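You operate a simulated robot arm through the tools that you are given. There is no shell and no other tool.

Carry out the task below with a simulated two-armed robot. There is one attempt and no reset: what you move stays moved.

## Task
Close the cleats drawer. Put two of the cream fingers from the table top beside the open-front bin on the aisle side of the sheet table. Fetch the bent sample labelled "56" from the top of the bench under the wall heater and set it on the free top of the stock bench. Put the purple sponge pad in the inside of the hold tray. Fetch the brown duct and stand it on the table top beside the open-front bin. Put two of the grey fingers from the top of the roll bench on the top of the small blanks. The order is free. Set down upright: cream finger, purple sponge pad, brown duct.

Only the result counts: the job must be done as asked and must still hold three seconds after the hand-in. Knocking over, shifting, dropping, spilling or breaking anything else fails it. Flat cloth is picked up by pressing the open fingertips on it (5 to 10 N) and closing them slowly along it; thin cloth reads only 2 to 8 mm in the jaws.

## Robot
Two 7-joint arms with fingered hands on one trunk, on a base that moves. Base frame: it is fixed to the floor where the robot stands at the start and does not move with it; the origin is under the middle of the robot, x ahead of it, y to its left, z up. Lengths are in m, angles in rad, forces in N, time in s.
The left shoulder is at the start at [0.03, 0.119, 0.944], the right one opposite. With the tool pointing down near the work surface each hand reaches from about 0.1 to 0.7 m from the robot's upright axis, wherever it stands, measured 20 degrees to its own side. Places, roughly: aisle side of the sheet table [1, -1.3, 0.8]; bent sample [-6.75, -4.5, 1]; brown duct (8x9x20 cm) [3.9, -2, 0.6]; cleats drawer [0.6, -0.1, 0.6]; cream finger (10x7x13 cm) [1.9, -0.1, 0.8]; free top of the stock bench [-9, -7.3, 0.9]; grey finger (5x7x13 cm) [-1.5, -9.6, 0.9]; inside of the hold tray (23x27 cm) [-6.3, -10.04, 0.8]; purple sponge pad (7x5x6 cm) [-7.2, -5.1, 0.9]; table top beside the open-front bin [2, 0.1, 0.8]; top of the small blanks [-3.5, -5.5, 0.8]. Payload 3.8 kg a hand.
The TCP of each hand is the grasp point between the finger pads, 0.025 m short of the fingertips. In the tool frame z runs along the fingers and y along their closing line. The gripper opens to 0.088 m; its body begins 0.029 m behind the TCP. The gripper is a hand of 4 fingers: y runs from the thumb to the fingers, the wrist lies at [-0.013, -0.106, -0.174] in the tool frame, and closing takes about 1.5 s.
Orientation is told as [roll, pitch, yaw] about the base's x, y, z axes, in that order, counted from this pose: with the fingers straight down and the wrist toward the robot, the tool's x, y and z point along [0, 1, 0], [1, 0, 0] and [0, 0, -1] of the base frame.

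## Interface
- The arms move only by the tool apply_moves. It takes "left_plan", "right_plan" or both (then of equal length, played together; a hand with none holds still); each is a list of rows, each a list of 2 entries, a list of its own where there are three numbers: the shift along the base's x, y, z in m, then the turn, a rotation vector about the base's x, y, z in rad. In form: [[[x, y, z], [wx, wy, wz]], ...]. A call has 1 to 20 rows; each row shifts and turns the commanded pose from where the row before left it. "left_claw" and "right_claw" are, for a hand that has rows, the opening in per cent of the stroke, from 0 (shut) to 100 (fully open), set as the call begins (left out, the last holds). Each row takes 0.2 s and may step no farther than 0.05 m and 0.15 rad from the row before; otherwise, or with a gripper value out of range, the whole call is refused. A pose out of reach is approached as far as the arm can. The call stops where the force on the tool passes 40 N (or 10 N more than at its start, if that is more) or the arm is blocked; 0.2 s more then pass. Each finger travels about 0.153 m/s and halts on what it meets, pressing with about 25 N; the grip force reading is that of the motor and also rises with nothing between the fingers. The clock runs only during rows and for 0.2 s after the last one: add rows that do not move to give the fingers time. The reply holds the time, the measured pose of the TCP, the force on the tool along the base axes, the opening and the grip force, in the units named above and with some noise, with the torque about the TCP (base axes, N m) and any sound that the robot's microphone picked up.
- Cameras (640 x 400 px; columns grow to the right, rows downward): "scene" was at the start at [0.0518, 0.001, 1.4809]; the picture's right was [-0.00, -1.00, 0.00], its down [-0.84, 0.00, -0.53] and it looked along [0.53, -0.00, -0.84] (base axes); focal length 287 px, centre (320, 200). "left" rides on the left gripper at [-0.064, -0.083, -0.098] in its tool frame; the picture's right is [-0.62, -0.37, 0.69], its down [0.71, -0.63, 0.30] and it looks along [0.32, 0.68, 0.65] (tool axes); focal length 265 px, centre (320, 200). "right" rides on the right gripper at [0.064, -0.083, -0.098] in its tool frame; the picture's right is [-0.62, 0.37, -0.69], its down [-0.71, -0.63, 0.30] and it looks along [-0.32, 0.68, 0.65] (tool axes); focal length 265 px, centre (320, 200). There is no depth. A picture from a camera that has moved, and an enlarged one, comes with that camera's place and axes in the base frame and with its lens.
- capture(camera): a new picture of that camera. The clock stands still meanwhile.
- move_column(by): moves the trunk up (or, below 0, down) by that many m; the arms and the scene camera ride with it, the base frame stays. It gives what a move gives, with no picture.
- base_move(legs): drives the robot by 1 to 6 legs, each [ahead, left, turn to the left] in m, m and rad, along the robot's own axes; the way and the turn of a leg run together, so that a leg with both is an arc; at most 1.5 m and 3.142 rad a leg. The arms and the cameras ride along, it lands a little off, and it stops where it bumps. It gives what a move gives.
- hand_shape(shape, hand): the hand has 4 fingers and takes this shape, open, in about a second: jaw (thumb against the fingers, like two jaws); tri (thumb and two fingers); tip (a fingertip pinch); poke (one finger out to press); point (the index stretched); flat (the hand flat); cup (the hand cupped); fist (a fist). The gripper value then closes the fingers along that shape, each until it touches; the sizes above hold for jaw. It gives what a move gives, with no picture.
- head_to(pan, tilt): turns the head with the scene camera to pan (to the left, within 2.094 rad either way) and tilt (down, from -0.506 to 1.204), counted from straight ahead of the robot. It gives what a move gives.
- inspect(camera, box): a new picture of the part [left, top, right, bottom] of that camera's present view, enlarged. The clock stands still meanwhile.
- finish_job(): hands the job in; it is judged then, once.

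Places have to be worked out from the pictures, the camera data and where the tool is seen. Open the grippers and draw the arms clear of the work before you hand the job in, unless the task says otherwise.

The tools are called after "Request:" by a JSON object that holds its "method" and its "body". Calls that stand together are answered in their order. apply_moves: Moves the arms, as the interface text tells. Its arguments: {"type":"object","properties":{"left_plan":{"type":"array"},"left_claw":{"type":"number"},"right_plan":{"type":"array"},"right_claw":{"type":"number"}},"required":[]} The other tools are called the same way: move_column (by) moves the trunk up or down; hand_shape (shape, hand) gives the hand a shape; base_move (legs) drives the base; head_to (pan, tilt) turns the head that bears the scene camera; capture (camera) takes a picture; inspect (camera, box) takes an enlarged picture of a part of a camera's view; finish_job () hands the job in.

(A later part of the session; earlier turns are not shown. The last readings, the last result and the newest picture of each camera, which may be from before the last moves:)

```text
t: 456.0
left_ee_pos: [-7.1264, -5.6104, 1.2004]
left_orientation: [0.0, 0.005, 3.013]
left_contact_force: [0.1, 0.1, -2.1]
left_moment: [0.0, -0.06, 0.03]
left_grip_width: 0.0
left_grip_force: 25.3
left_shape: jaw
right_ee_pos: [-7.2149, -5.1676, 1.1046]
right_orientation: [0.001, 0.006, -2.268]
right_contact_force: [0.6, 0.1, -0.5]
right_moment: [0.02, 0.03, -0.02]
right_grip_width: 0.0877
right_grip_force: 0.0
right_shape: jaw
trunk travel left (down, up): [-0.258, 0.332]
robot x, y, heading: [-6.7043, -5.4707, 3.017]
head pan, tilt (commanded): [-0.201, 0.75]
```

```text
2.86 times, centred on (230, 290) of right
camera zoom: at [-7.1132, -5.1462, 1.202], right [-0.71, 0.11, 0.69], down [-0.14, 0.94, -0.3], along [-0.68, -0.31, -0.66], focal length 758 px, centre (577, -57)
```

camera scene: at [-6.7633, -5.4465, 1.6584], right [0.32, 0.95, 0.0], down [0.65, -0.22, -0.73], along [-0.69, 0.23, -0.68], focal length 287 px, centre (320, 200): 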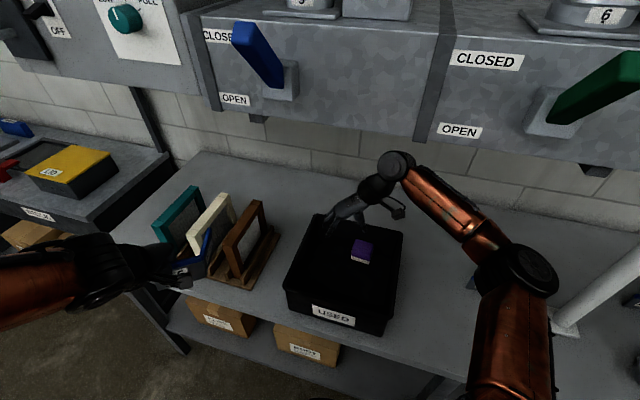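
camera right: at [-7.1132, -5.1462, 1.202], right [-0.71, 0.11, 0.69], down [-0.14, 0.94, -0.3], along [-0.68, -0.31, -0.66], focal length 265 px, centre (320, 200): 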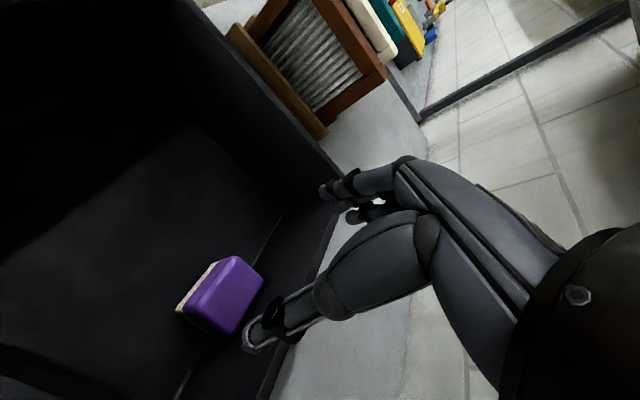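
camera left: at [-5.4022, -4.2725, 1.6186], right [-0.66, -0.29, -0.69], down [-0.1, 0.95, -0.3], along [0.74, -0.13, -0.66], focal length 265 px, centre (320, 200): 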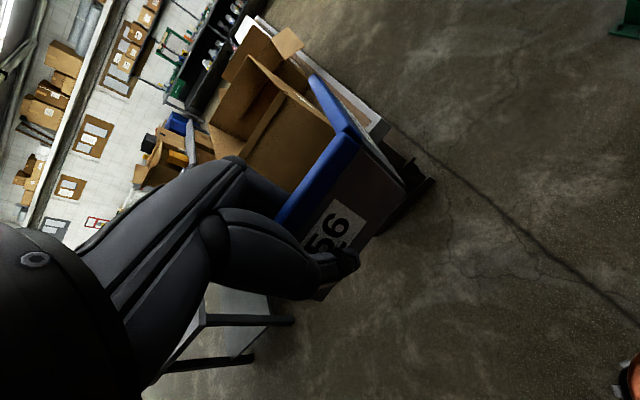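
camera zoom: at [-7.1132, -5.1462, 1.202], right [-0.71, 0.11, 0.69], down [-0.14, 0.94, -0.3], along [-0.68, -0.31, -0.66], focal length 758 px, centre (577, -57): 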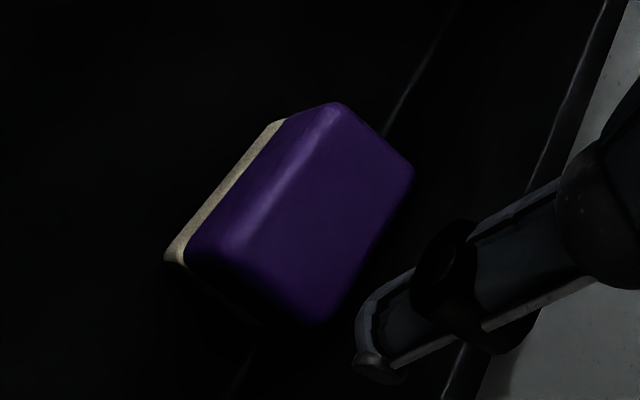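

Pad centre ≈(-7.226,-5.154): the hand is aligned within ~5 mm. I correct slightly and descend in steps.

Request:
{"method": "apply_moves", "body": {"right_plan": [[[-0.0022, 0.0054, -0.03], [0, 0, 0]], [[0, 0, -0.035], [0, 0, 0]], [[0, 0, -0.03], [0, 0, 0]], [[0, 0, 0], [0, 0, 0]]]}}

Request:
{"method": "capture", "body": {"camera": "right"}}

Request:
{"method": "inspect", "body": {"camera": "scene", "box": [290, 180, 430, 300]}}

```text
t: 457.0
left_ee_pos: [-7.1262, -5.6112, 1.2]
left_orientation: [0.001, 0.001, 3.011]
left_contact_force: [-0.5, 0.2, -0.7]
left_moment: [0.01, -0.07, -0.01]
left_grip_width: 0.0002
left_grip_force: 24.8
left_shape: jaw
right_ee_pos: [-7.2161, -5.1612, 1.0093]
right_orientation: [0.0, 0.005, -2.265]
right_contact_force: [-0.3, 0.8, 0.0]
right_moment: [0.02, 0.01, 0.04]
right_grip_width: 0.0878
right_grip_force: 0.1
right_shape: jaw
trunk travel left (down, up): [-0.258, 0.332]
robot x, y, heading: [-6.7056, -5.4739, 3.02]
head pan, tilt (commanded): [-0.201, 0.75]
```

```text
taken
camera right: at [-7.1146, -5.1411, 1.1068], right [-0.71, 0.11, 0.69], down [-0.14, 0.94, -0.3], along [-0.69, -0.31, -0.66], focal length 265 px, centre (320, 200)
```

right: 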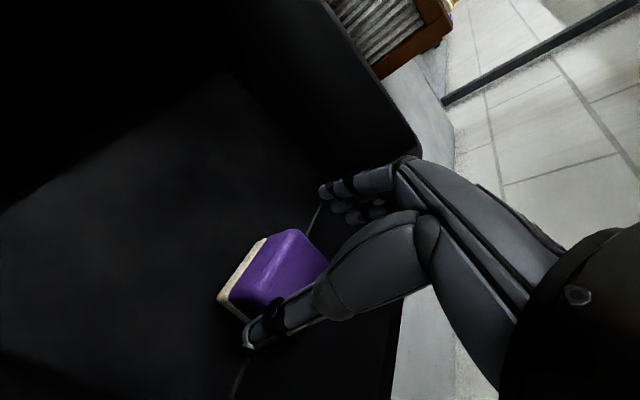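

```text
3.33 times, centred on (360, 240) of scene
camera zoom: at [-6.763, -5.4464, 1.6585], right [0.32, 0.95, 0.0], down [0.65, -0.22, -0.73], along [-0.69, 0.23, -0.68], focal length 957 px, centre (187, 67)
```

zoom: 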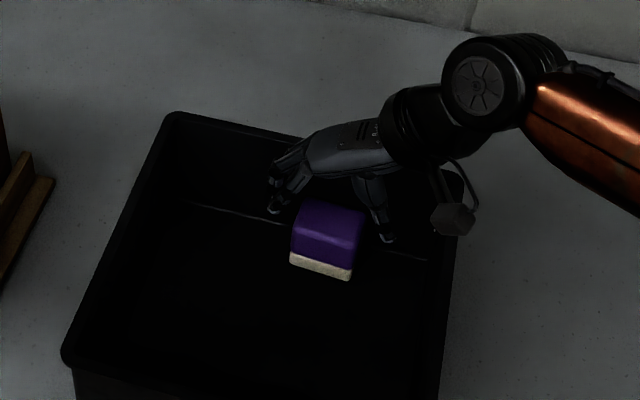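

The opening is centred on the pad. I descend the last 6 cm and close the hand.

Request:
{"method": "apply_moves", "body": {"right_plan": [[[0, 0, -0.02], [0, 0, 0]], [[0, 0, -0.02], [0, 0, 0]], [[0, 0, -0.018], [0, 0, 0]], [[0, 0, 0], [0, 0, 0]]]}}

Request:
{"method": "capture", "body": {"camera": "right"}}

Request:
{"method": "inspect", "body": {"camera": "scene", "box": [290, 180, 430, 300]}}

```text
t: 458.0
left_ee_pos: [-7.1252, -5.6106, 1.1996]
left_orientation: [0.001, 0.002, 3.009]
left_contact_force: [-0.7, 0.3, -1.4]
left_moment: [-0.02, 0.0, 0.01]
left_grip_width: 0.0
left_grip_force: 24.9
left_shape: jaw
right_ee_pos: [-7.216, -5.1625, 0.9513]
right_orientation: [0.002, 0.005, -2.266]
right_contact_force: [-0.6, -0.1, 0.0]
right_moment: [0.03, -0.01, -0.01]
right_grip_width: 0.0878
right_grip_force: 0.0
right_shape: jaw
trunk travel left (down, up): [-0.258, 0.332]
robot x, y, heading: [-6.7075, -5.4727, 3.016]
head pan, tilt (commanded): [-0.201, 0.75]
```

```text
taken
camera right: at [-7.1144, -5.1409, 1.0495], right [-0.71, 0.11, 0.69], down [-0.14, 0.94, -0.3], along [-0.69, -0.31, -0.66], focal length 265 px, centre (320, 200)
```

right: 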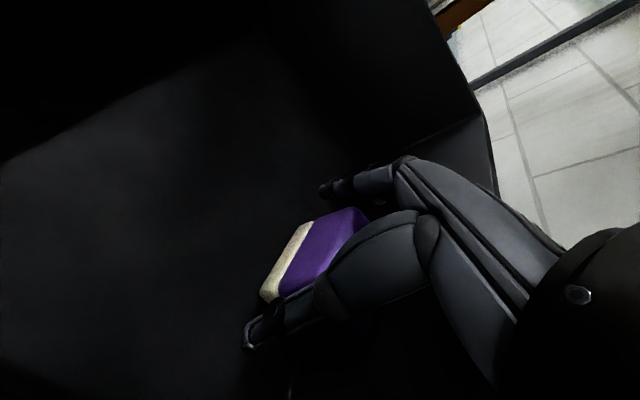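

```text
3.33 times, centred on (360, 240) of scene
camera zoom: at [-6.7631, -5.4463, 1.6585], right [0.32, 0.95, 0.0], down [0.65, -0.22, -0.73], along [-0.69, 0.23, -0.68], focal length 957 px, centre (187, 67)
```

zoom: 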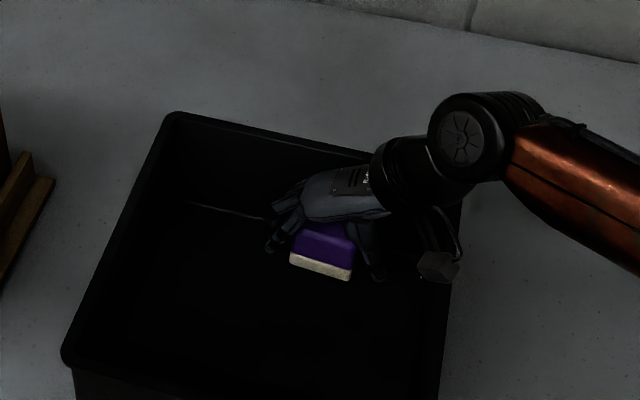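

The pad sits between thumb and fingers without any contact force. I close the hand on it and lift slightly.

Request:
{"method": "apply_moves", "body": {"right_claw": 0, "right_plan": [[[0, 0, 0], [0, 0, 0]], [[0, 0, 0], [0, 0, 0]], [[0, 0, 0], [0, 0, 0]], [[0, 0, 0], [0, 0, 0]], [[0, 0, 0], [0, 0, 0]], [[0, 0, 0], [0, 0, 0]], [[0, 0, 0], [0, 0, 0]], [[0, 0, 0], [0, 0, 0]]]}}

Request:
{"method": "apply_moves", "body": {"right_plan": [[[0, 0, 0.02], [0, 0, 0]], [[0, 0, 0.03], [0, 0, 0]], [[0, 0, 0.04], [0, 0, 0]], [[0, 0, 0.04], [0, 0, 0]]]}}

Request:
{"method": "capture", "body": {"camera": "right"}}

Request:
{"method": "inspect", "body": {"camera": "scene", "box": [290, 160, 430, 300]}}

```text
t: 459.8
left_ee_pos: [-7.125, -5.6112, 1.2004]
left_orientation: [-0.001, 0.002, 3.01]
left_contact_force: [0.0, 1.0, -1.7]
left_moment: [-0.02, -0.01, 0.03]
left_grip_width: 0.0
left_grip_force: 25.3
left_shape: jaw
right_ee_pos: [-7.2155, -5.1624, 0.9518]
right_orientation: [0.001, 0.004, -2.265]
right_contact_force: [2.6, -4.8, -0.8]
right_moment: [-0.08, 0.04, -0.02]
right_grip_width: 0.0154
right_grip_force: 24.4
right_shape: jaw
trunk travel left (down, up): [-0.258, 0.332]
robot x, y, heading: [-6.7126, -5.4692, 3.023]
head pan, tilt (commanded): [-0.201, 0.75]
```

```text
t: 460.8
left_ee_pos: [-7.1277, -5.61, 1.2012]
left_orientation: [0.0, 0.003, 3.011]
left_contact_force: [-0.2, 0.8, -2.0]
left_moment: [-0.01, -0.07, -0.02]
left_grip_width: 0.0001
left_grip_force: 25.6
left_shape: jaw
right_ee_pos: [-7.2161, -5.1619, 1.0834]
right_orientation: [0.0, 0.003, -2.267]
right_contact_force: [0.8, -0.4, 0.1]
right_moment: [0.02, -0.01, 0.03]
right_grip_width: 0.0128
right_grip_force: 25.1
right_shape: jaw
trunk travel left (down, up): [-0.258, 0.332]
robot x, y, heading: [-6.7062, -5.4697, 3.019]
head pan, tilt (commanded): [-0.201, 0.75]
```

```text
taken
camera right: at [-7.1142, -5.141, 1.181], right [-0.71, 0.11, 0.69], down [-0.14, 0.94, -0.3], along [-0.69, -0.31, -0.66], focal length 265 px, centre (320, 200)
```

right: 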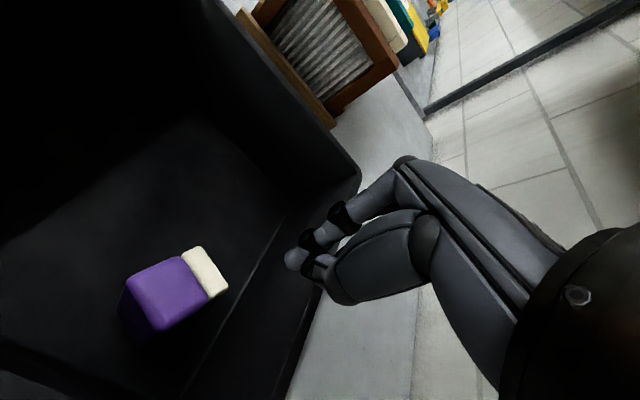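

```text
2.86 times, centred on (360, 230) of scene
camera zoom: at [-6.7632, -5.4464, 1.6585], right [0.32, 0.95, 0.0], down [0.65, -0.22, -0.73], along [-0.69, 0.23, -0.68], focal length 820 px, centre (206, 114)
```

zoom: 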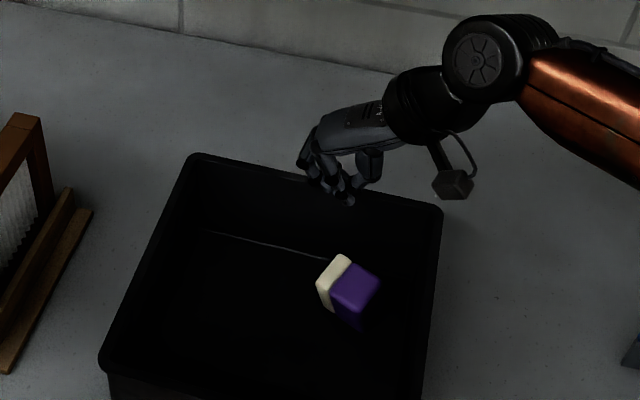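

The pad slipped out of the grip and tipped onto its side in the tray (cream layer now facing left). I look closely at its new pose.

Request:
{"method": "inspect", "body": {"camera": "right", "box": [90, 210, 250, 370]}}

Request:
{"method": "inspect", "body": {"camera": "scene", "box": [340, 200, 440, 300]}}

```text
2.50 times, centred on (170, 290) of right
camera zoom: at [-7.1142, -5.141, 1.181], right [-0.71, 0.11, 0.69], down [-0.14, 0.94, -0.3], along [-0.69, -0.31, -0.66], focal length 664 px, centre (695, -25)
```

zoom: 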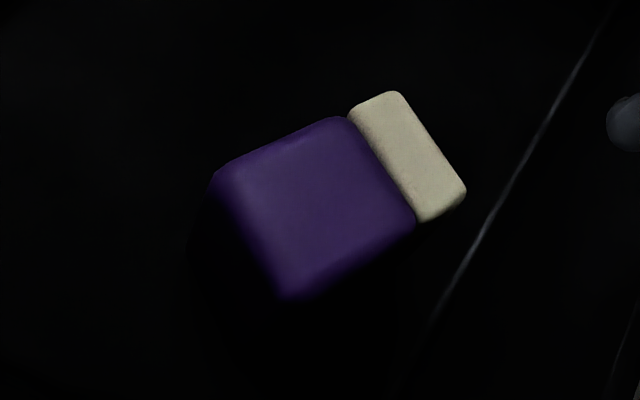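

```text
4.00 times, centred on (390, 250) of scene
camera zoom: at [-6.7632, -5.4464, 1.6585], right [0.32, 0.95, 0.0], down [0.65, -0.22, -0.73], along [-0.69, 0.23, -0.68], focal length 1148 px, centre (40, 0)
```

zoom: 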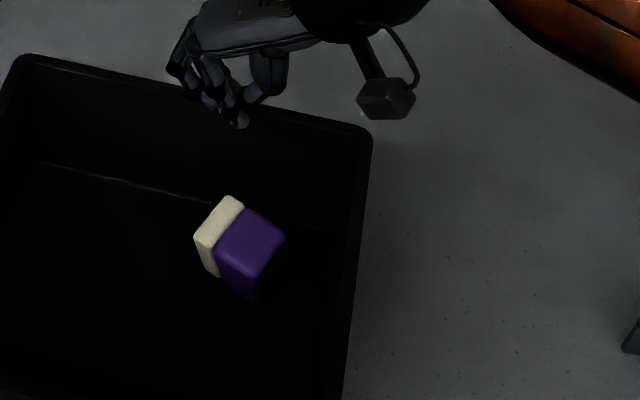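

The pad now lies with its long axis at azimuth ≈27°, 5 cm across, centre ≈(-7.185,-5.153), top z≈0.965. I'll pick it up in this lying pose with a normal top grasp across the 5 cm side, and upright it later on an open bench. First I turn the base back to face the bench and shift left a little.

Request:
{"method": "base_move", "body": {"legs": [[0, 0, -0.505], [0, 0.12, 0]]}}

Request:
{"method": "apply_moves", "body": {"right_claw": 100, "right_plan": [[[-0.01, -0.01, 0], [0, 0, -0.14]], [[-0.01, -0.01, 0], [0, 0, -0.14]], [[-0.01, -0.01, 0], [0, 0, -0.14]], [[-0.01, -0.01, 0], [0, 0, -0.14]], [[-0.01, -0.01, 0], [0, 0, -0.14]], [[-0.01, -0.01, 0], [0, 0, -0.14]], [[-0.01, -0.01, 0], [0, 0, -0.14]], [[-0.01, -0.01, 0], [0, 0, -0.14]], [[0, 0, 0], [0, 0, -0.1]], [[0, 0, 0], [0, 0, -0.1]]]}}

Request:
{"method": "capture", "body": {"camera": "right"}}

Request:
{"method": "capture", "body": {"camera": "scene"}}

```text
t: 463.5
left_ee_pos: [-7.2128, -5.4905, 1.1999]
left_orientation: [0.001, 0.002, 2.512]
left_contact_force: [-1.2, -0.2, -0.1]
left_moment: [-0.04, -0.05, 0.0]
left_grip_width: 0.0002
left_grip_force: 25.7
left_shape: jaw
right_ee_pos: [-7.0759, -5.0532, 1.0827]
right_orientation: [-0.002, 0.005, -2.767]
right_contact_force: [-0.6, -0.9, 0.1]
right_moment: [0.01, 0.0, 0.0]
right_grip_width: 0.0126
right_grip_force: 25.0
right_shape: jaw
trunk travel left (down, up): [-0.258, 0.332]
robot x, y, heading: [-6.7782, -5.567, 2.516]
head pan, tilt (commanded): [-0.201, 0.75]
```

```text
t: 465.7
left_ee_pos: [-7.2119, -5.4892, 1.1998]
left_orientation: [0.0, 0.002, 2.511]
left_contact_force: [-0.3, -0.8, -0.5]
left_moment: [-0.06, -0.05, 0.04]
left_grip_width: 0.0
left_grip_force: 25.2
left_shape: jaw
right_ee_pos: [-7.1177, -5.1134, 1.0915]
right_orientation: [0.003, 0.004, 2.335]
right_contact_force: [0.1, 0.9, 0.4]
right_moment: [0.02, -0.06, 0.01]
right_grip_width: 0.0876
right_grip_force: 0.1
right_shape: jaw
right hand out of reach, approached as far as the arm can: row 7, 8, 9, 10
trunk travel left (down, up): [-0.258, 0.332]
robot x, y, heading: [-6.7749, -5.5662, 2.517]
head pan, tilt (commanded): [-0.201, 0.75]
```

```text
taken
camera right: at [-7.1066, -5.2197, 1.1889], right [0.19, 0.7, 0.69], down [0.95, 0.04, -0.3], along [-0.24, 0.72, -0.66], focal length 265 px, centre (320, 200)
```

right: 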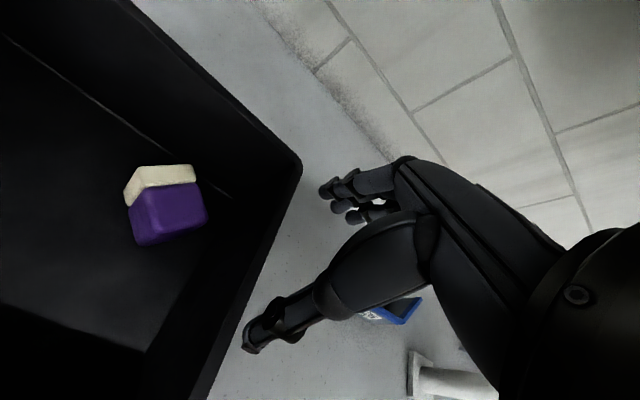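

```text
taken
camera scene: at [-6.8148, -5.5183, 1.6585], right [0.74, 0.68, 0.0], down [0.46, -0.5, -0.73], along [-0.5, 0.54, -0.68], focal length 287 px, centre (320, 200)
```

scene: 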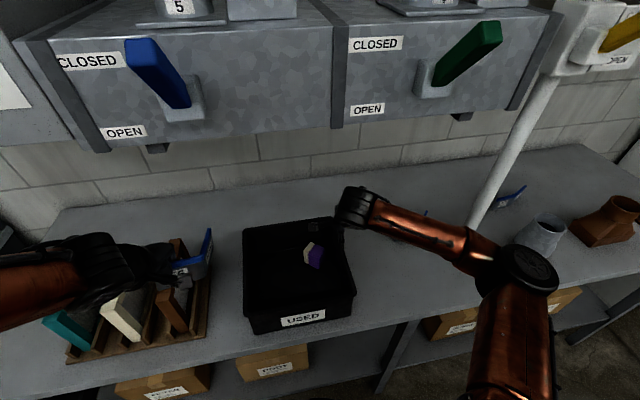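

Request:
{"method": "inspect", "body": {"camera": "right", "box": [90, 140, 250, 260]}}

Request:
{"method": "inspect", "body": {"camera": "scene", "box": [270, 210, 370, 310]}}

```text
3.33 times, centred on (170, 200) of right
camera zoom: at [-7.1066, -5.2197, 1.1889], right [0.19, 0.7, 0.69], down [0.95, 0.04, -0.3], along [-0.24, 0.72, -0.66], focal length 885 px, centre (820, 200)
```

zoom: 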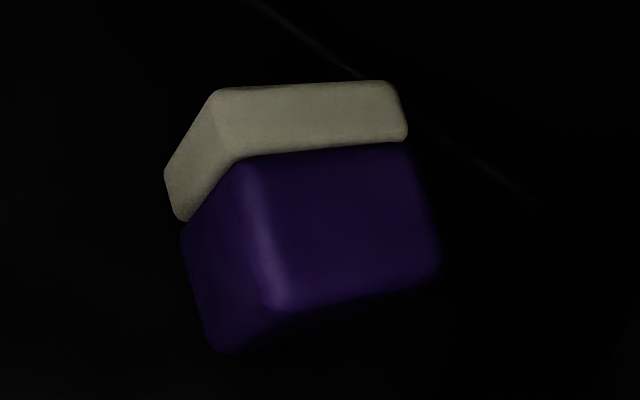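

```text
4.00 times, centred on (320, 260) of scene
camera zoom: at [-6.8148, -5.5183, 1.6585], right [0.74, 0.68, 0.0], down [0.46, -0.5, -0.73], along [-0.5, 0.54, -0.68], focal length 1148 px, centre (320, -40)
```

zoom: 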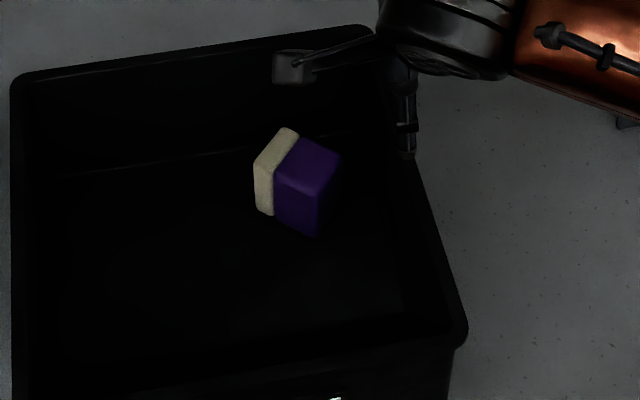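

The pad's axes are now clear from both cameras: long axis at azimuth ≈11°, short (5 cm) axis at ≈101°, centre ≈(-7.184,-5.144). My right arm is in an awkward elbow-down posture, so I bring it back to its normal pose first.

Request:
{"method": "apply_moves", "body": {"right_plan": [[[0.03, -0.02, 0.02], [0, 0, 0.04]], [[0.035, -0.02, 0.02], [0, 0, 0.04]], [[0.035, -0.02, 0.02], [0, 0, 0.04]], [[0.03, -0.01, 0.02], [0, 0, 0.04]], [[0.02, -0.01, 0.02], [0, 0, 0.02]], [[0, 0, 0], [0, 0, 0]]]}}

Request:
{"method": "capture", "body": {"camera": "scene"}}

```text
t: 467.1
left_ee_pos: [-7.2131, -5.4883, 1.2001]
left_orientation: [0.0, 0.004, 2.512]
left_contact_force: [-0.4, -0.3, -1.8]
left_moment: [-0.07, -0.05, 0.02]
left_grip_width: 0.0002
left_grip_force: 25.5
left_shape: jaw
right_ee_pos: [-6.9666, -5.1941, 1.1918]
right_orientation: [0.001, 0.004, 2.517]
right_contact_force: [0.3, 0.2, 0.3]
right_moment: [0.01, 0.01, 0.0]
right_grip_width: 0.0877
right_grip_force: 0.1
right_shape: jaw
trunk travel left (down, up): [-0.258, 0.332]
robot x, y, heading: [-6.777, -5.565, 2.517]
head pan, tilt (commanded): [-0.201, 0.75]
```

```text
taken
camera scene: at [-6.8153, -5.5174, 1.6584], right [0.74, 0.68, 0.0], down [0.46, -0.5, -0.73], along [-0.5, 0.54, -0.68], focal length 287 px, centre (320, 200)
```

scene: 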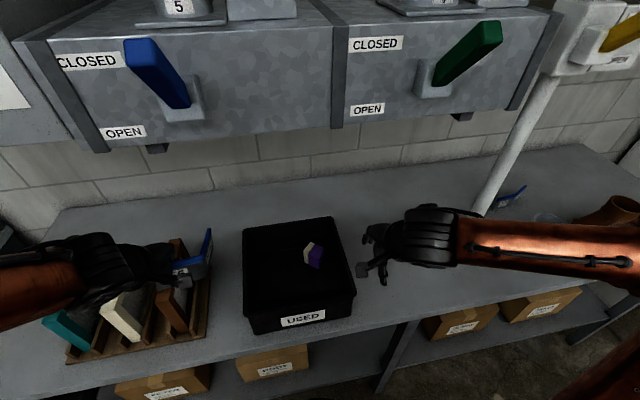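

The right arm is back in its normal posture. I now approach the pad with the hand yawed to its short axis.

Request:
{"method": "apply_moves", "body": {"right_plan": [[[-0.03, 0.006, 0], [0, 0, -0.12]], [[-0.03, 0.006, 0], [0, 0, -0.12]], [[-0.03, 0.006, -0.01], [0, 0, -0.12]], [[-0.03, 0.006, -0.02], [0, 0, -0.12]], [[-0.03, 0.006, -0.02], [0, 0, -0.12]], [[-0.03, 0.006, -0.02], [0, 0, -0.12]], [[-0.03, 0.004, -0.02], [0, 0, 0]], [[0, 0, 0], [0, 0, 0]]]}}

Request:
{"method": "capture", "body": {"camera": "right"}}

Request:
{"method": "capture", "body": {"camera": "scene"}}

```text
t: 468.9
left_ee_pos: [-7.2127, -5.4893, 1.2015]
left_orientation: [0.0, 0.001, 2.511]
left_contact_force: [-0.1, 0.4, -0.8]
left_moment: [-0.07, 0.0, 0.0]
left_grip_width: 0.0001
left_grip_force: 24.9
left_shape: jaw
right_ee_pos: [-7.0609, -5.1161, 1.0931]
right_orientation: [0.003, 0.003, 1.797]
right_contact_force: [0.2, -0.3, -0.8]
right_moment: [-0.01, 0.0, -0.01]
right_grip_width: 0.0877
right_grip_force: 0.0
right_shape: jaw
right hand out of reach, approached as far as the arm can: row 3, 4, 5, 6, 7
trunk travel left (down, up): [-0.258, 0.332]
robot x, y, heading: [-6.7764, -5.5674, 2.515]
head pan, tilt (commanded): [-0.201, 0.75]
```

```text
taken
camera right: at [-7.1046, -5.212, 1.1912], right [0.52, 0.5, 0.69], down [0.84, -0.46, -0.3], along [0.16, 0.74, -0.66], focal length 265 px, centre (320, 200)
```

right: 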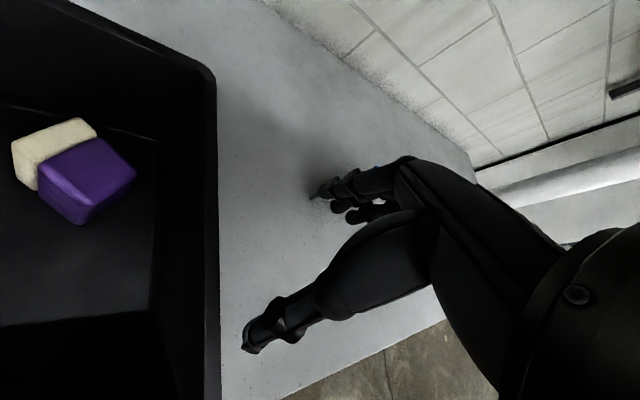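

```text
taken
camera scene: at [-6.8147, -5.5182, 1.6585], right [0.74, 0.68, 0.0], down [0.46, -0.5, -0.73], along [-0.5, 0.54, -0.68], focal length 287 px, centre (320, 200)
```

scene: 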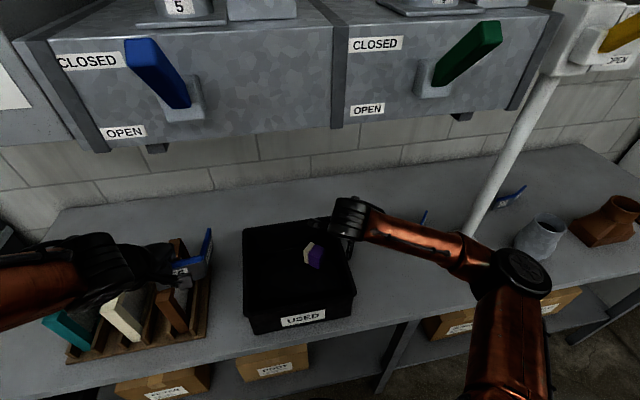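

The right hand can't take that yaw there, but the left hand can (mirrored). So I'll first deliver sample 56 to the stock bench, then return to pick the pad with the left hand. I restore the right arm's travel pose and back out.

Request:
{"method": "apply_moves", "body": {"right_plan": [[[0.02, -0.01, 0.02], [0, 0, 0.12]], [[0.02, -0.015, 0.02], [0, 0, 0.12]], [[0.02, -0.015, 0.02], [0, 0, 0.12]], [[0.02, -0.015, 0.02], [0, 0, 0.12]], [[0.01, -0.015, 0.01], [0, 0, 0.12]], [[0.005, -0.01, 0.01], [0, 0, 0.12]], [[0, 0, 0], [0, 0, 0]]]}}

Request:
{"method": "base_move", "body": {"legs": [[-0.6, 0, 0], [0, 1.3, 0], [0, 1.25, 0]]}}

Request:
{"method": "head_to", "body": {"pan": 0.0, "tilt": 0.5}}

Request:
{"method": "capture", "body": {"camera": "scene"}}

```text
t: 470.5
left_ee_pos: [-7.2129, -5.4898, 1.2002]
left_orientation: [0.0, 0.004, 2.512]
left_contact_force: [0.5, -0.1, -1.3]
left_moment: [-0.04, -0.01, 0.0]
left_grip_width: 0.0
left_grip_force: 24.7
left_shape: jaw
right_ee_pos: [-6.9655, -5.1956, 1.1924]
right_orientation: [0.002, 0.005, 2.518]
right_contact_force: [-0.3, -0.1, -0.7]
right_moment: [0.02, -0.01, 0.03]
right_grip_width: 0.0876
right_grip_force: 0.1
right_shape: jaw
trunk travel left (down, up): [-0.258, 0.332]
robot x, y, heading: [-6.7774, -5.5719, 2.512]
head pan, tilt (commanded): [-0.201, 0.75]
```

```text
t: 485.9
left_ee_pos: [-8.1999, -7.9127, 1.2008]
left_orientation: [-0.002, 0.001, 2.518]
left_contact_force: [0.4, -0.3, -0.7]
left_moment: [-0.04, 0.01, -0.02]
left_grip_width: 0.0
left_grip_force: 24.9
left_shape: jaw
right_ee_pos: [-7.954, -7.6169, 1.1925]
right_orientation: [0.001, 0.004, 2.523]
right_contact_force: [-0.1, -0.7, 0.2]
right_moment: [-0.01, 0.0, -0.02]
right_grip_width: 0.0874
right_grip_force: 0.1
right_shape: jaw
trunk travel left (down, up): [-0.258, 0.332]
robot x, y, heading: [-7.767, -7.987, 2.521]
head pan, tilt (commanded): [-0.201, 0.75]
```

```text
t: 486.7
left_ee_pos: [-8.199, -7.9121, 1.2013]
left_orientation: [0.0, 0.002, 2.519]
left_contact_force: [-0.6, 0.6, -0.7]
left_moment: [-0.05, -0.01, -0.01]
left_grip_width: 0.0001
left_grip_force: 25.1
left_shape: jaw
right_ee_pos: [-7.9536, -7.6164, 1.1929]
right_orientation: [0.002, 0.004, 2.522]
right_contact_force: [-0.5, -1.1, 0.1]
right_moment: [0.0, 0.0, -0.01]
right_grip_width: 0.0878
right_grip_force: 0.1
right_shape: jaw
trunk travel left (down, up): [-0.258, 0.332]
robot x, y, heading: [-7.7661, -7.9893, 2.52]
head pan, tilt (commanded): [0.0, 0.499]
```

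```text
taken
camera scene: at [-7.819, -7.9454, 1.6803], right [0.58, 0.81, 0.0], down [0.39, -0.28, -0.88], along [-0.71, 0.51, -0.48], focal length 287 px, centre (320, 200)
```

scene: 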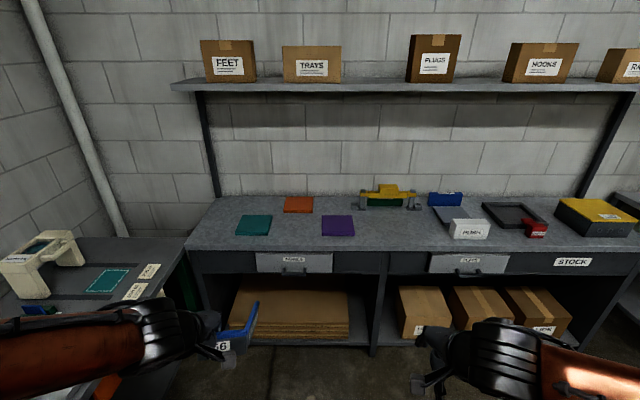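

The stock bench's free area lies between the green, orange and purple plates at its left part. I drive up to it and bring 56 over a free spot between green and purple.

Request:
{"method": "base_move", "body": {"legs": [[0.6, 0, -0.007]]}}

Request:
{"method": "head_to", "body": {"pan": 0.1, "tilt": 0.75}}

Request:
{"method": "capture", "body": {"camera": "scene"}}

Request:
{"method": "capture", "body": {"camera": "left"}}

```text
t: 490.0
left_ee_pos: [-8.6838, -7.5643, 1.1996]
left_orientation: [-0.001, 0.004, 2.515]
left_contact_force: [0.8, 0.1, -2.3]
left_moment: [-0.08, 0.0, -0.01]
left_grip_width: 0.0001
left_grip_force: 24.7
left_shape: jaw
right_ee_pos: [-8.4373, -7.2694, 1.1924]
right_orientation: [0.002, 0.004, 2.52]
right_contact_force: [-0.6, -1.0, -0.1]
right_moment: [-0.01, -0.02, -0.01]
right_grip_width: 0.0877
right_grip_force: 0.0
right_shape: jaw
trunk travel left (down, up): [-0.258, 0.332]
robot x, y, heading: [-8.2463, -7.6449, 2.519]
head pan, tilt (commanded): [0.0, 0.499]
```

```text
t: 490.8
left_ee_pos: [-8.6828, -7.5644, 1.2001]
left_orientation: [0.0, 0.002, 2.515]
left_contact_force: [-0.6, -0.1, -1.0]
left_moment: [-0.04, -0.02, -0.01]
left_grip_width: 0.0
left_grip_force: 24.3
left_shape: jaw
right_ee_pos: [-8.4376, -7.271, 1.1929]
right_orientation: [0.002, 0.005, 2.521]
right_contact_force: [-0.2, -0.1, 0.1]
right_moment: [0.0, 0.01, -0.03]
right_grip_width: 0.0877
right_grip_force: 0.1
right_shape: jaw
trunk travel left (down, up): [-0.258, 0.332]
robot x, y, heading: [-8.2451, -7.6452, 2.517]
head pan, tilt (commanded): [0.099, 0.75]
```

```text
taken
camera scene: at [-8.3009, -7.6116, 1.6585], right [0.5, 0.87, 0.0], down [0.59, -0.34, -0.73], along [-0.63, 0.36, -0.68], focal length 287 px, centre (320, 200)
```

scene: 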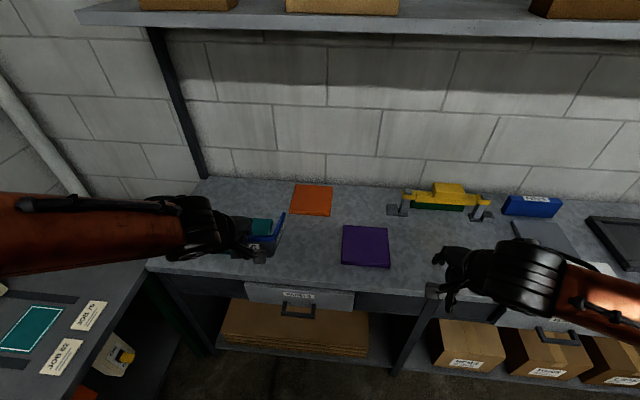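

```text
taken
camera left: at [-8.5779, -7.5611, 1.2994], right [0.66, 0.29, -0.69], down [0.09, -0.95, -0.3], along [-0.74, 0.14, -0.66], focal length 265 px, centre (320, 200)
```

left: 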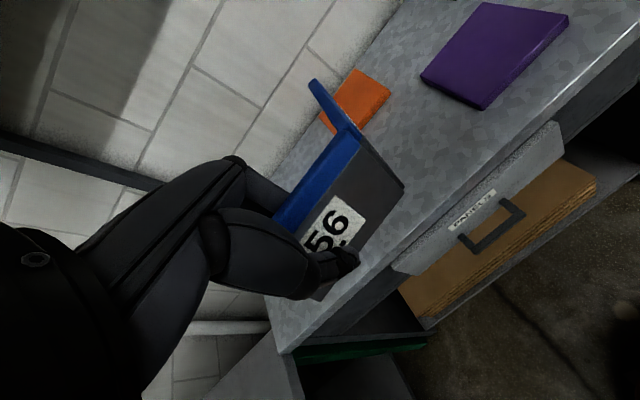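

I move 56 over the free spot (between green and purple, in front of orange) at a safe height and check its tilt.

Request:
{"method": "apply_moves", "body": {"left_plan": [[[-0.0284, 0.0299, 0], [0, 0, 0]], [[-0.0284, 0.0299, 0], [0, 0, 0]], [[-0.0284, 0.0299, 0], [0, 0, 0]], [[-0.0284, 0.0299, -0.01], [0, 0, 0]], [[-0.0284, 0.0299, -0.01], [0, 0, 0]], [[-0.0284, 0.0299, -0.02], [0, 0, 0]], [[-0.0284, 0.0299, -0.03], [0, 0, 0]], [[0, 0, -0.03], [0, 0, 0]], [[0, 0, 0], [0, 0, 0]]]}}

Request:
{"method": "capture", "body": {"camera": "left"}}

Request:
{"method": "inspect", "body": {"camera": "scene", "box": [220, 150, 400, 290]}}

```text
refused: row 7 steps farther than a row can; nothing moved
```

```text
taken
camera left: at [-8.5779, -7.5611, 1.2994], right [0.66, 0.29, -0.69], down [0.09, -0.95, -0.3], along [-0.74, 0.14, -0.66], focal length 265 px, centre (320, 200)
```

left: 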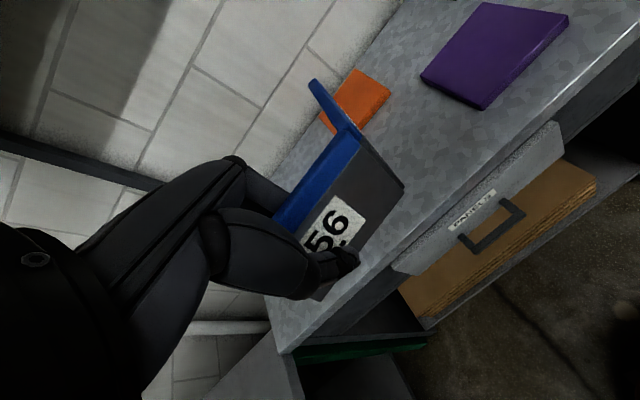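

```text
2.86 times, centred on (310, 220) of scene
camera zoom: at [-8.3009, -7.6116, 1.6585], right [0.5, 0.87, 0.0], down [0.59, -0.34, -0.73], along [-0.63, 0.36, -0.68], focal length 820 px, centre (349, 143)
```

zoom: 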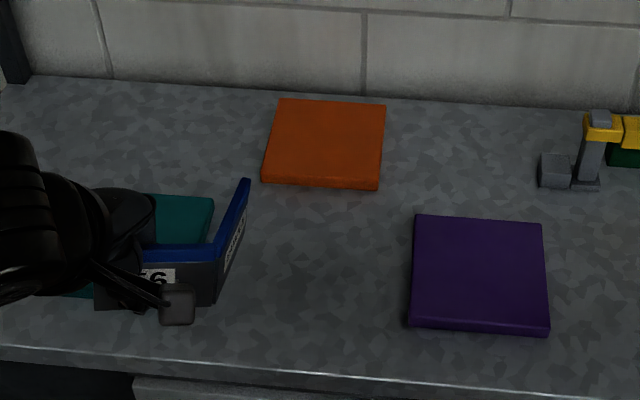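

The last row combination was too long a step; I resend it with the descent separated.

Request:
{"method": "apply_moves", "body": {"left_plan": [[[-0.0284, 0.0299, 0], [0, 0, 0]], [[-0.0284, 0.0299, 0], [0, 0, 0]], [[-0.0284, 0.0299, 0], [0, 0, 0]], [[-0.0284, 0.0299, 0], [0, 0, 0]], [[-0.0284, 0.0299, -0.01], [0, 0, 0]], [[-0.0284, 0.0299, -0.01], [0, 0, 0]], [[-0.0284, 0.0299, -0.02], [0, 0, 0]], [[0, 0, -0.04], [0, 0, 0]], [[0, 0, -0.03], [0, 0, 0]], [[0, 0, 0], [0, 0, 0]]]}}

Request:
{"method": "capture", "body": {"camera": "left"}}

Request:
{"method": "inspect", "body": {"camera": "scene", "box": [220, 150, 400, 290]}}

```text
t: 493.0
left_ee_pos: [-8.8805, -7.3553, 1.0908]
left_orientation: [0.001, 0.002, 2.515]
left_contact_force: [0.0, -0.4, -0.7]
left_moment: [-0.1, -0.02, 0.01]
left_grip_width: 0.0
left_grip_force: 24.7
left_shape: jaw
right_ee_pos: [-8.4364, -7.2716, 1.1938]
right_orientation: [0.002, 0.004, 2.52]
right_contact_force: [0.0, 0.5, 0.8]
right_moment: [-0.03, 0.02, -0.03]
right_grip_width: 0.0877
right_grip_force: 0.0
right_shape: jaw
trunk travel left (down, up): [-0.258, 0.332]
robot x, y, heading: [-8.245, -7.6446, 2.522]
head pan, tilt (commanded): [0.099, 0.75]
```

```text
taken
camera left: at [-8.7763, -7.3526, 1.1893], right [0.66, 0.29, -0.69], down [0.09, -0.95, -0.3], along [-0.74, 0.14, -0.66], focal length 265 px, centre (320, 200)
```

left: 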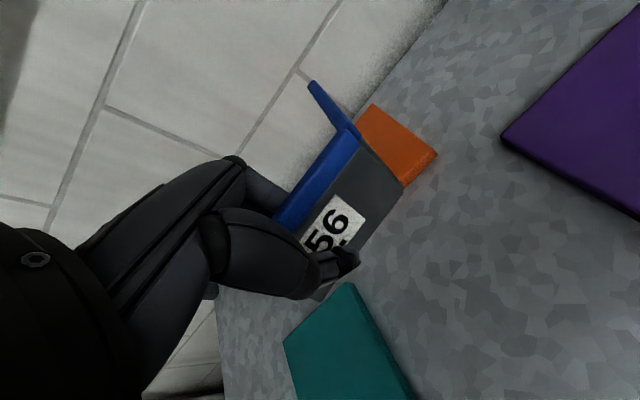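

```text
2.86 times, centred on (310, 220) of scene
camera zoom: at [-8.3009, -7.6117, 1.6585], right [0.5, 0.87, 0.0], down [0.59, -0.34, -0.73], along [-0.63, 0.36, -0.68], focal length 820 px, centre (349, 143)
```

zoom: 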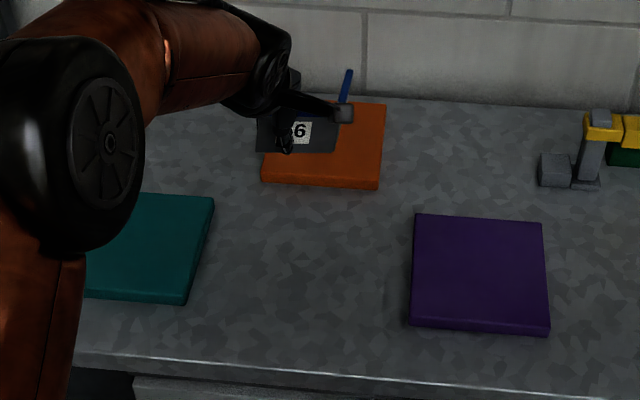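

Straight below is a clear spot. I lower 56 toward the bench.

Request:
{"method": "apply_moves", "body": {"left_plan": [[[0, 0, -0.04], [0, 0, 0]], [[0, 0, -0.04], [0, 0, 0]], [[0, 0, -0.04], [0, 0, 0]], [[0, 0, -0.04], [0, 0, 0]], [[0, 0, 0], [0, 0, 0]]]}}

Request:
{"method": "capture", "body": {"camera": "left"}}

Request:
{"method": "inspect", "body": {"camera": "scene", "box": [240, 170, 380, 280]}}

```text
t: 494.2
left_ee_pos: [-8.8817, -7.3566, 0.9317]
left_orientation: [0.001, 0.0, 2.516]
left_contact_force: [-0.5, -1.0, -1.2]
left_moment: [-0.06, -0.02, 0.02]
left_grip_width: 0.0001
left_grip_force: 24.8
left_shape: jaw
right_ee_pos: [-8.4368, -7.2687, 1.1924]
right_orientation: [0.001, 0.004, 2.52]
right_contact_force: [0.0, 0.4, 0.1]
right_moment: [0.01, -0.01, -0.01]
right_grip_width: 0.0878
right_grip_force: 0.0
right_shape: jaw
trunk travel left (down, up): [-0.258, 0.332]
robot x, y, heading: [-8.2466, -7.6418, 2.521]
head pan, tilt (commanded): [0.099, 0.75]
```

```text
taken
camera left: at [-8.776, -7.3524, 1.0305], right [0.66, 0.29, -0.69], down [0.09, -0.95, -0.3], along [-0.74, 0.14, -0.65], focal length 265 px, centre (320, 200)
```

left: 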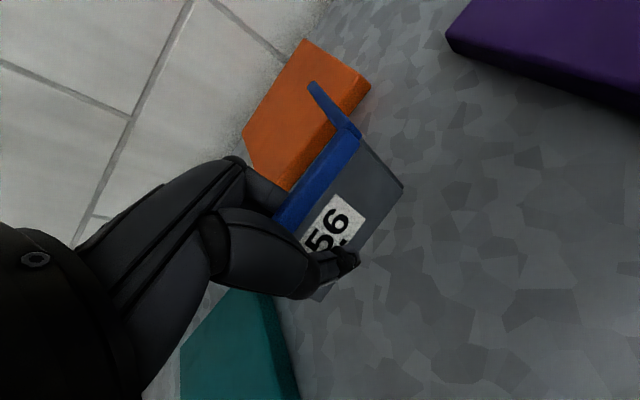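

```text
3.64 times, centred on (310, 225) of scene
camera zoom: at [-8.3008, -7.6116, 1.6585], right [0.5, 0.87, 0.0], down [0.59, -0.34, -0.73], along [-0.63, 0.36, -0.68], focal length 1044 px, centre (356, 109)
```

zoom: 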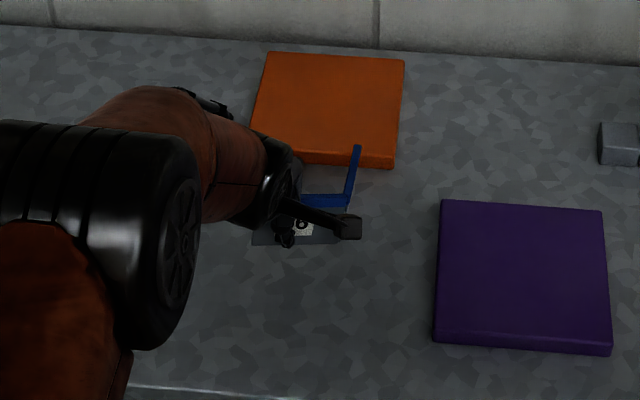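

56 is ~3 cm above the bench, 6 cm clear of the orange plate. I lower it slowly to touch.

Request:
{"method": "apply_moves", "body": {"left_plan": [[[0.012, -0.0088, -0.008], [0, 0, 0]], [[0, 0, -0.008], [0, 0, 0]], [[0, 0, -0.005], [0, 0, 0]], [[0, 0, -0.003], [0, 0, 0]]]}}

Request:
{"method": "capture", "body": {"camera": "left"}}

```text
t: 495.2
left_ee_pos: [-8.8701, -7.3646, 0.9058]
left_orientation: [0.0, 0.001, 2.515]
left_contact_force: [0.7, 0.6, -0.7]
left_moment: [0.01, 0.02, 0.02]
left_grip_width: 0.0002
left_grip_force: 24.7
left_shape: jaw
right_ee_pos: [-8.4354, -7.2699, 1.1926]
right_orientation: [0.003, 0.006, 2.521]
right_contact_force: [-0.2, -0.1, -0.9]
right_moment: [-0.03, 0.01, -0.01]
right_grip_width: 0.0878
right_grip_force: 0.0
right_shape: jaw
trunk travel left (down, up): [-0.258, 0.332]
robot x, y, heading: [-8.2497, -7.6439, 2.522]
head pan, tilt (commanded): [0.099, 0.75]
```

```text
taken
camera left: at [-8.7648, -7.3608, 1.0056], right [0.66, 0.29, -0.69], down [0.09, -0.95, -0.3], along [-0.74, 0.14, -0.66], focal length 265 px, centre (320, 200)
```

left: 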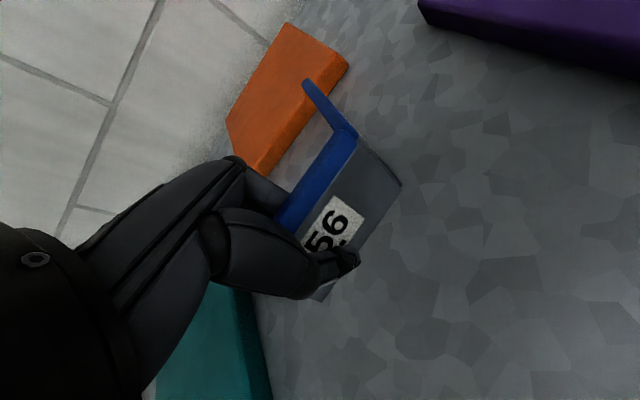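

Request:
{"method": "apply_moves", "body": {"left_plan": [[[0, 0, -0.003], [0, 0, 0]], [[0, 0, -0.003], [0, 0, 0]]]}}

Request:
{"method": "apply_moves", "body": {"left_plan": [[[0, 0, -0.002], [0, 0, 0]], [[0, 0, -0.002], [0, 0, 0]]]}}

Request:
{"method": "capture", "body": {"camera": "left"}}

```text
t: 495.8
left_ee_pos: [-8.8689, -7.3639, 0.9008]
left_orientation: [0.0, 0.003, 2.515]
left_contact_force: [0.8, 0.8, -0.4]
left_moment: [0.06, 0.07, 0.03]
left_grip_width: 0.0
left_grip_force: 24.8
left_shape: jaw
right_ee_pos: [-8.4368, -7.2694, 1.1942]
right_orientation: [0.003, 0.005, 2.518]
right_contact_force: [0.3, -0.6, -0.3]
right_moment: [0.04, -0.02, 0.01]
right_grip_width: 0.0876
right_grip_force: 0.0
right_shape: jaw
trunk travel left (down, up): [-0.258, 0.332]
robot x, y, heading: [-8.2468, -7.6419, 2.521]
head pan, tilt (commanded): [0.099, 0.75]
```

```text
t: 496.4
left_ee_pos: [-8.8695, -7.3644, 0.8963]
left_orientation: [0.0, 0.001, 2.515]
left_contact_force: [0.3, -0.4, 0.3]
left_moment: [0.07, 0.03, -0.03]
left_grip_width: 0.0002
left_grip_force: 25.4
left_shape: jaw
right_ee_pos: [-8.4356, -7.2694, 1.1932]
right_orientation: [0.002, 0.006, 2.519]
right_contact_force: [-0.4, -0.4, 0.5]
right_moment: [0.0, 0.0, 0.02]
right_grip_width: 0.0878
right_grip_force: 0.0
right_shape: jaw
trunk travel left (down, up): [-0.258, 0.332]
robot x, y, heading: [-8.2441, -7.6451, 2.521]
head pan, tilt (commanded): [0.099, 0.75]
```

```text
taken
camera left: at [-8.7648, -7.3608, 0.9954], right [0.66, 0.28, -0.69], down [0.09, -0.95, -0.3], along [-0.74, 0.14, -0.66], focal length 265 px, centre (320, 200)
```

left: 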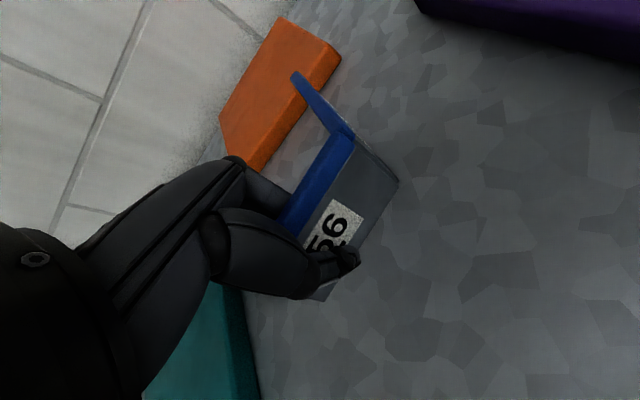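

The plate has rotated level against the bench, so it is resting. I open the left hand and raise it straight up.

Request:
{"method": "apply_moves", "body": {"left_claw": 100, "left_plan": [[[0, 0, 0], [0, 0, 0]], [[0, 0, 0], [0, 0, 0]], [[0, 0, 0], [0, 0, 0]], [[0, 0, 0], [0, 0, 0]], [[0, 0, 0], [0, 0, 0]]]}}

Request:
{"method": "capture", "body": {"camera": "left"}}

Request:
{"method": "apply_moves", "body": {"left_plan": [[[0, 0, 0.02], [0, 0, 0]], [[0, 0, 0.03], [0, 0, 0]], [[0, 0, 0.04], [0, 0, 0]], [[0, 0, 0.045], [0, 0, 0]], [[0, 0, 0.045], [0, 0, 0]], [[0.0284, -0.0299, 0.02], [0, 0, 0]], [[0.0284, -0.0299, 0.02], [0, 0, 0]], [[0.0284, -0.0299, 0.02], [0, 0, 0]], [[0.0284, -0.0299, 0.02], [0, 0, 0]], [[0.0284, -0.0299, 0.01], [0, 0, 0]]]}}

Request:
{"method": "inspect", "body": {"camera": "scene", "box": [230, 160, 390, 280]}}

```text
t: 497.6
left_ee_pos: [-8.8708, -7.3647, 0.8966]
left_orientation: [-0.001, 0.002, 2.515]
left_contact_force: [0.1, -0.2, -0.6]
left_moment: [-0.01, -0.01, -0.03]
left_grip_width: 0.0874
left_grip_force: 0.1
left_shape: jaw
right_ee_pos: [-8.4363, -7.2697, 1.1925]
right_orientation: [0.0, 0.007, 2.519]
right_contact_force: [0.1, 0.4, -0.5]
right_moment: [-0.01, -0.03, 0.0]
right_grip_width: 0.0876
right_grip_force: 0.0
right_shape: jaw
trunk travel left (down, up): [-0.258, 0.332]
robot x, y, heading: [-8.2467, -7.6486, 2.521]
head pan, tilt (commanded): [0.099, 0.75]
```

```text
taken
camera left: at [-8.7648, -7.3606, 0.9954], right [0.66, 0.28, -0.69], down [0.09, -0.95, -0.3], along [-0.74, 0.14, -0.66], focal length 265 px, centre (320, 200)
```

left: 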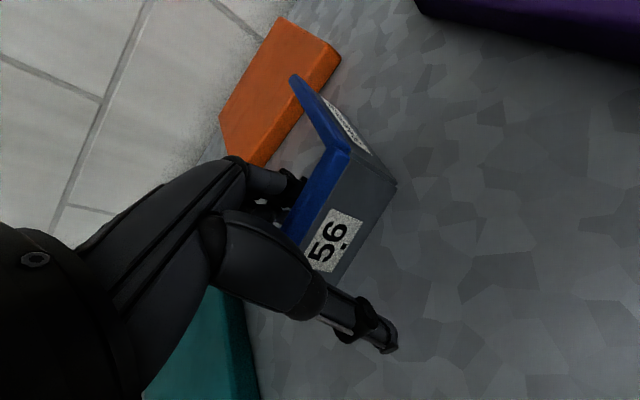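

```text
t: 499.8
left_ee_pos: [-8.7255, -7.5157, 1.166]
left_orientation: [0.0, 0.004, 2.515]
left_contact_force: [0.1, 0.4, 0.8]
left_moment: [0.02, 0.0, 0.03]
left_grip_width: 0.0877
left_grip_force: 0.1
left_shape: jaw
right_ee_pos: [-8.4365, -7.2696, 1.1945]
right_orientation: [0.002, 0.003, 2.521]
right_contact_force: [-1.2, 0.0, 0.3]
right_moment: [-0.01, -0.02, 0.01]
right_grip_width: 0.0877
right_grip_force: 0.1
right_shape: jaw
trunk travel left (down, up): [-0.258, 0.332]
robot x, y, heading: [-8.2463, -7.6429, 2.525]
head pan, tilt (commanded): [0.099, 0.75]
```

```text
3.33 times, centred on (310, 220) of scene
camera zoom: at [-8.2998, -7.6127, 1.6585], right [0.5, 0.87, 0.0], down [0.59, -0.34, -0.73], along [-0.63, 0.37, -0.68], focal length 957 px, centre (353, 133)
```

zoom: 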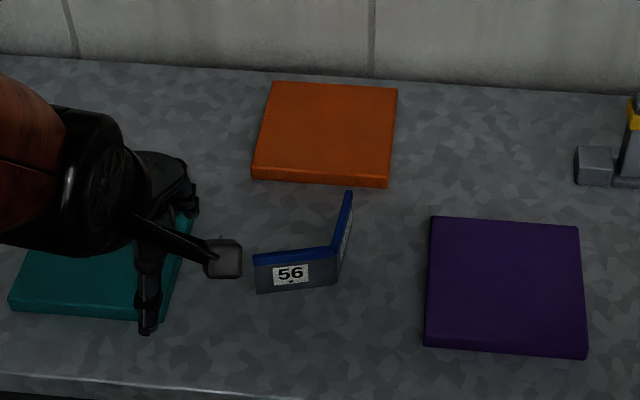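

Sample 56 stands on the stock bench's free top, clear of the plates. Now I go back to the USED tray for the pad, this time with the left hand.

Request:
{"method": "base_move", "body": {"legs": [[-0.55, 0, 0], [0, -1.2, -0.008], [0, -1.15, 0], [0.35, 0, 0], [0, -0.42, 0]]}}

Request:
{"method": "head_to", "body": {"pan": 0.0, "tilt": 0.75}}

Request:
{"method": "capture", "body": {"camera": "scene"}}

```text
t: 518.1
left_ee_pos: [-6.9379, -5.3865, 1.1666]
left_orientation: [0.001, 0.002, 2.499]
left_contact_force: [0.3, -0.3, -0.2]
left_moment: [0.01, -0.01, 0.02]
left_grip_width: 0.0875
left_grip_force: 0.0
left_shape: jaw
right_ee_pos: [-6.6451, -5.1467, 1.1936]
right_orientation: [0.003, 0.006, 2.504]
right_contact_force: [-0.9, 0.4, -0.7]
right_moment: [0.0, 0.01, 0.01]
right_grip_width: 0.088
right_grip_force: 0.1
right_shape: jaw
trunk travel left (down, up): [-0.258, 0.332]
robot x, y, heading: [-6.4607, -5.5258, 2.506]
head pan, tilt (commanded): [0.099, 0.75]
```

```text
t: 518.8
left_ee_pos: [-6.9384, -5.387, 1.1663]
left_orientation: [0.001, 0.003, 2.5]
left_contact_force: [1.1, 0.7, 0.5]
left_moment: [-0.01, -0.01, -0.01]
left_grip_width: 0.0877
left_grip_force: 0.1
left_shape: jaw
right_ee_pos: [-6.645, -5.1474, 1.1933]
right_orientation: [0.001, 0.005, 2.504]
right_contact_force: [0.2, -0.9, 0.3]
right_moment: [0.01, -0.01, -0.01]
right_grip_width: 0.0876
right_grip_force: 0.1
right_shape: jaw
trunk travel left (down, up): [-0.258, 0.332]
robot x, y, heading: [-6.4644, -5.5258, 2.505]
head pan, tilt (commanded): [0.0, 0.75]
```

```text
taken
camera scene: at [-6.5098, -5.4841, 1.6585], right [0.59, 0.8, 0.0], down [0.55, -0.41, -0.73], along [-0.59, 0.43, -0.68], focal length 287 px, centre (320, 200)
```

scene: 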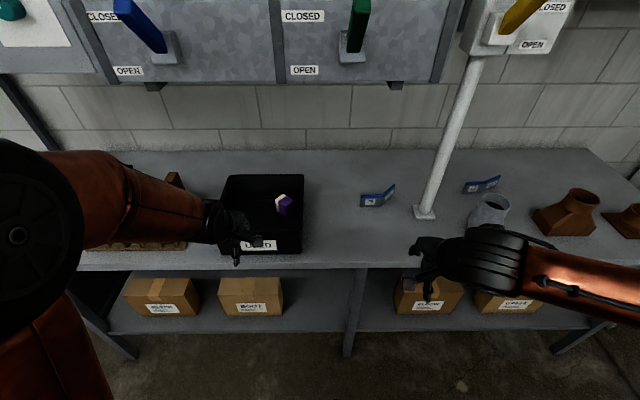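

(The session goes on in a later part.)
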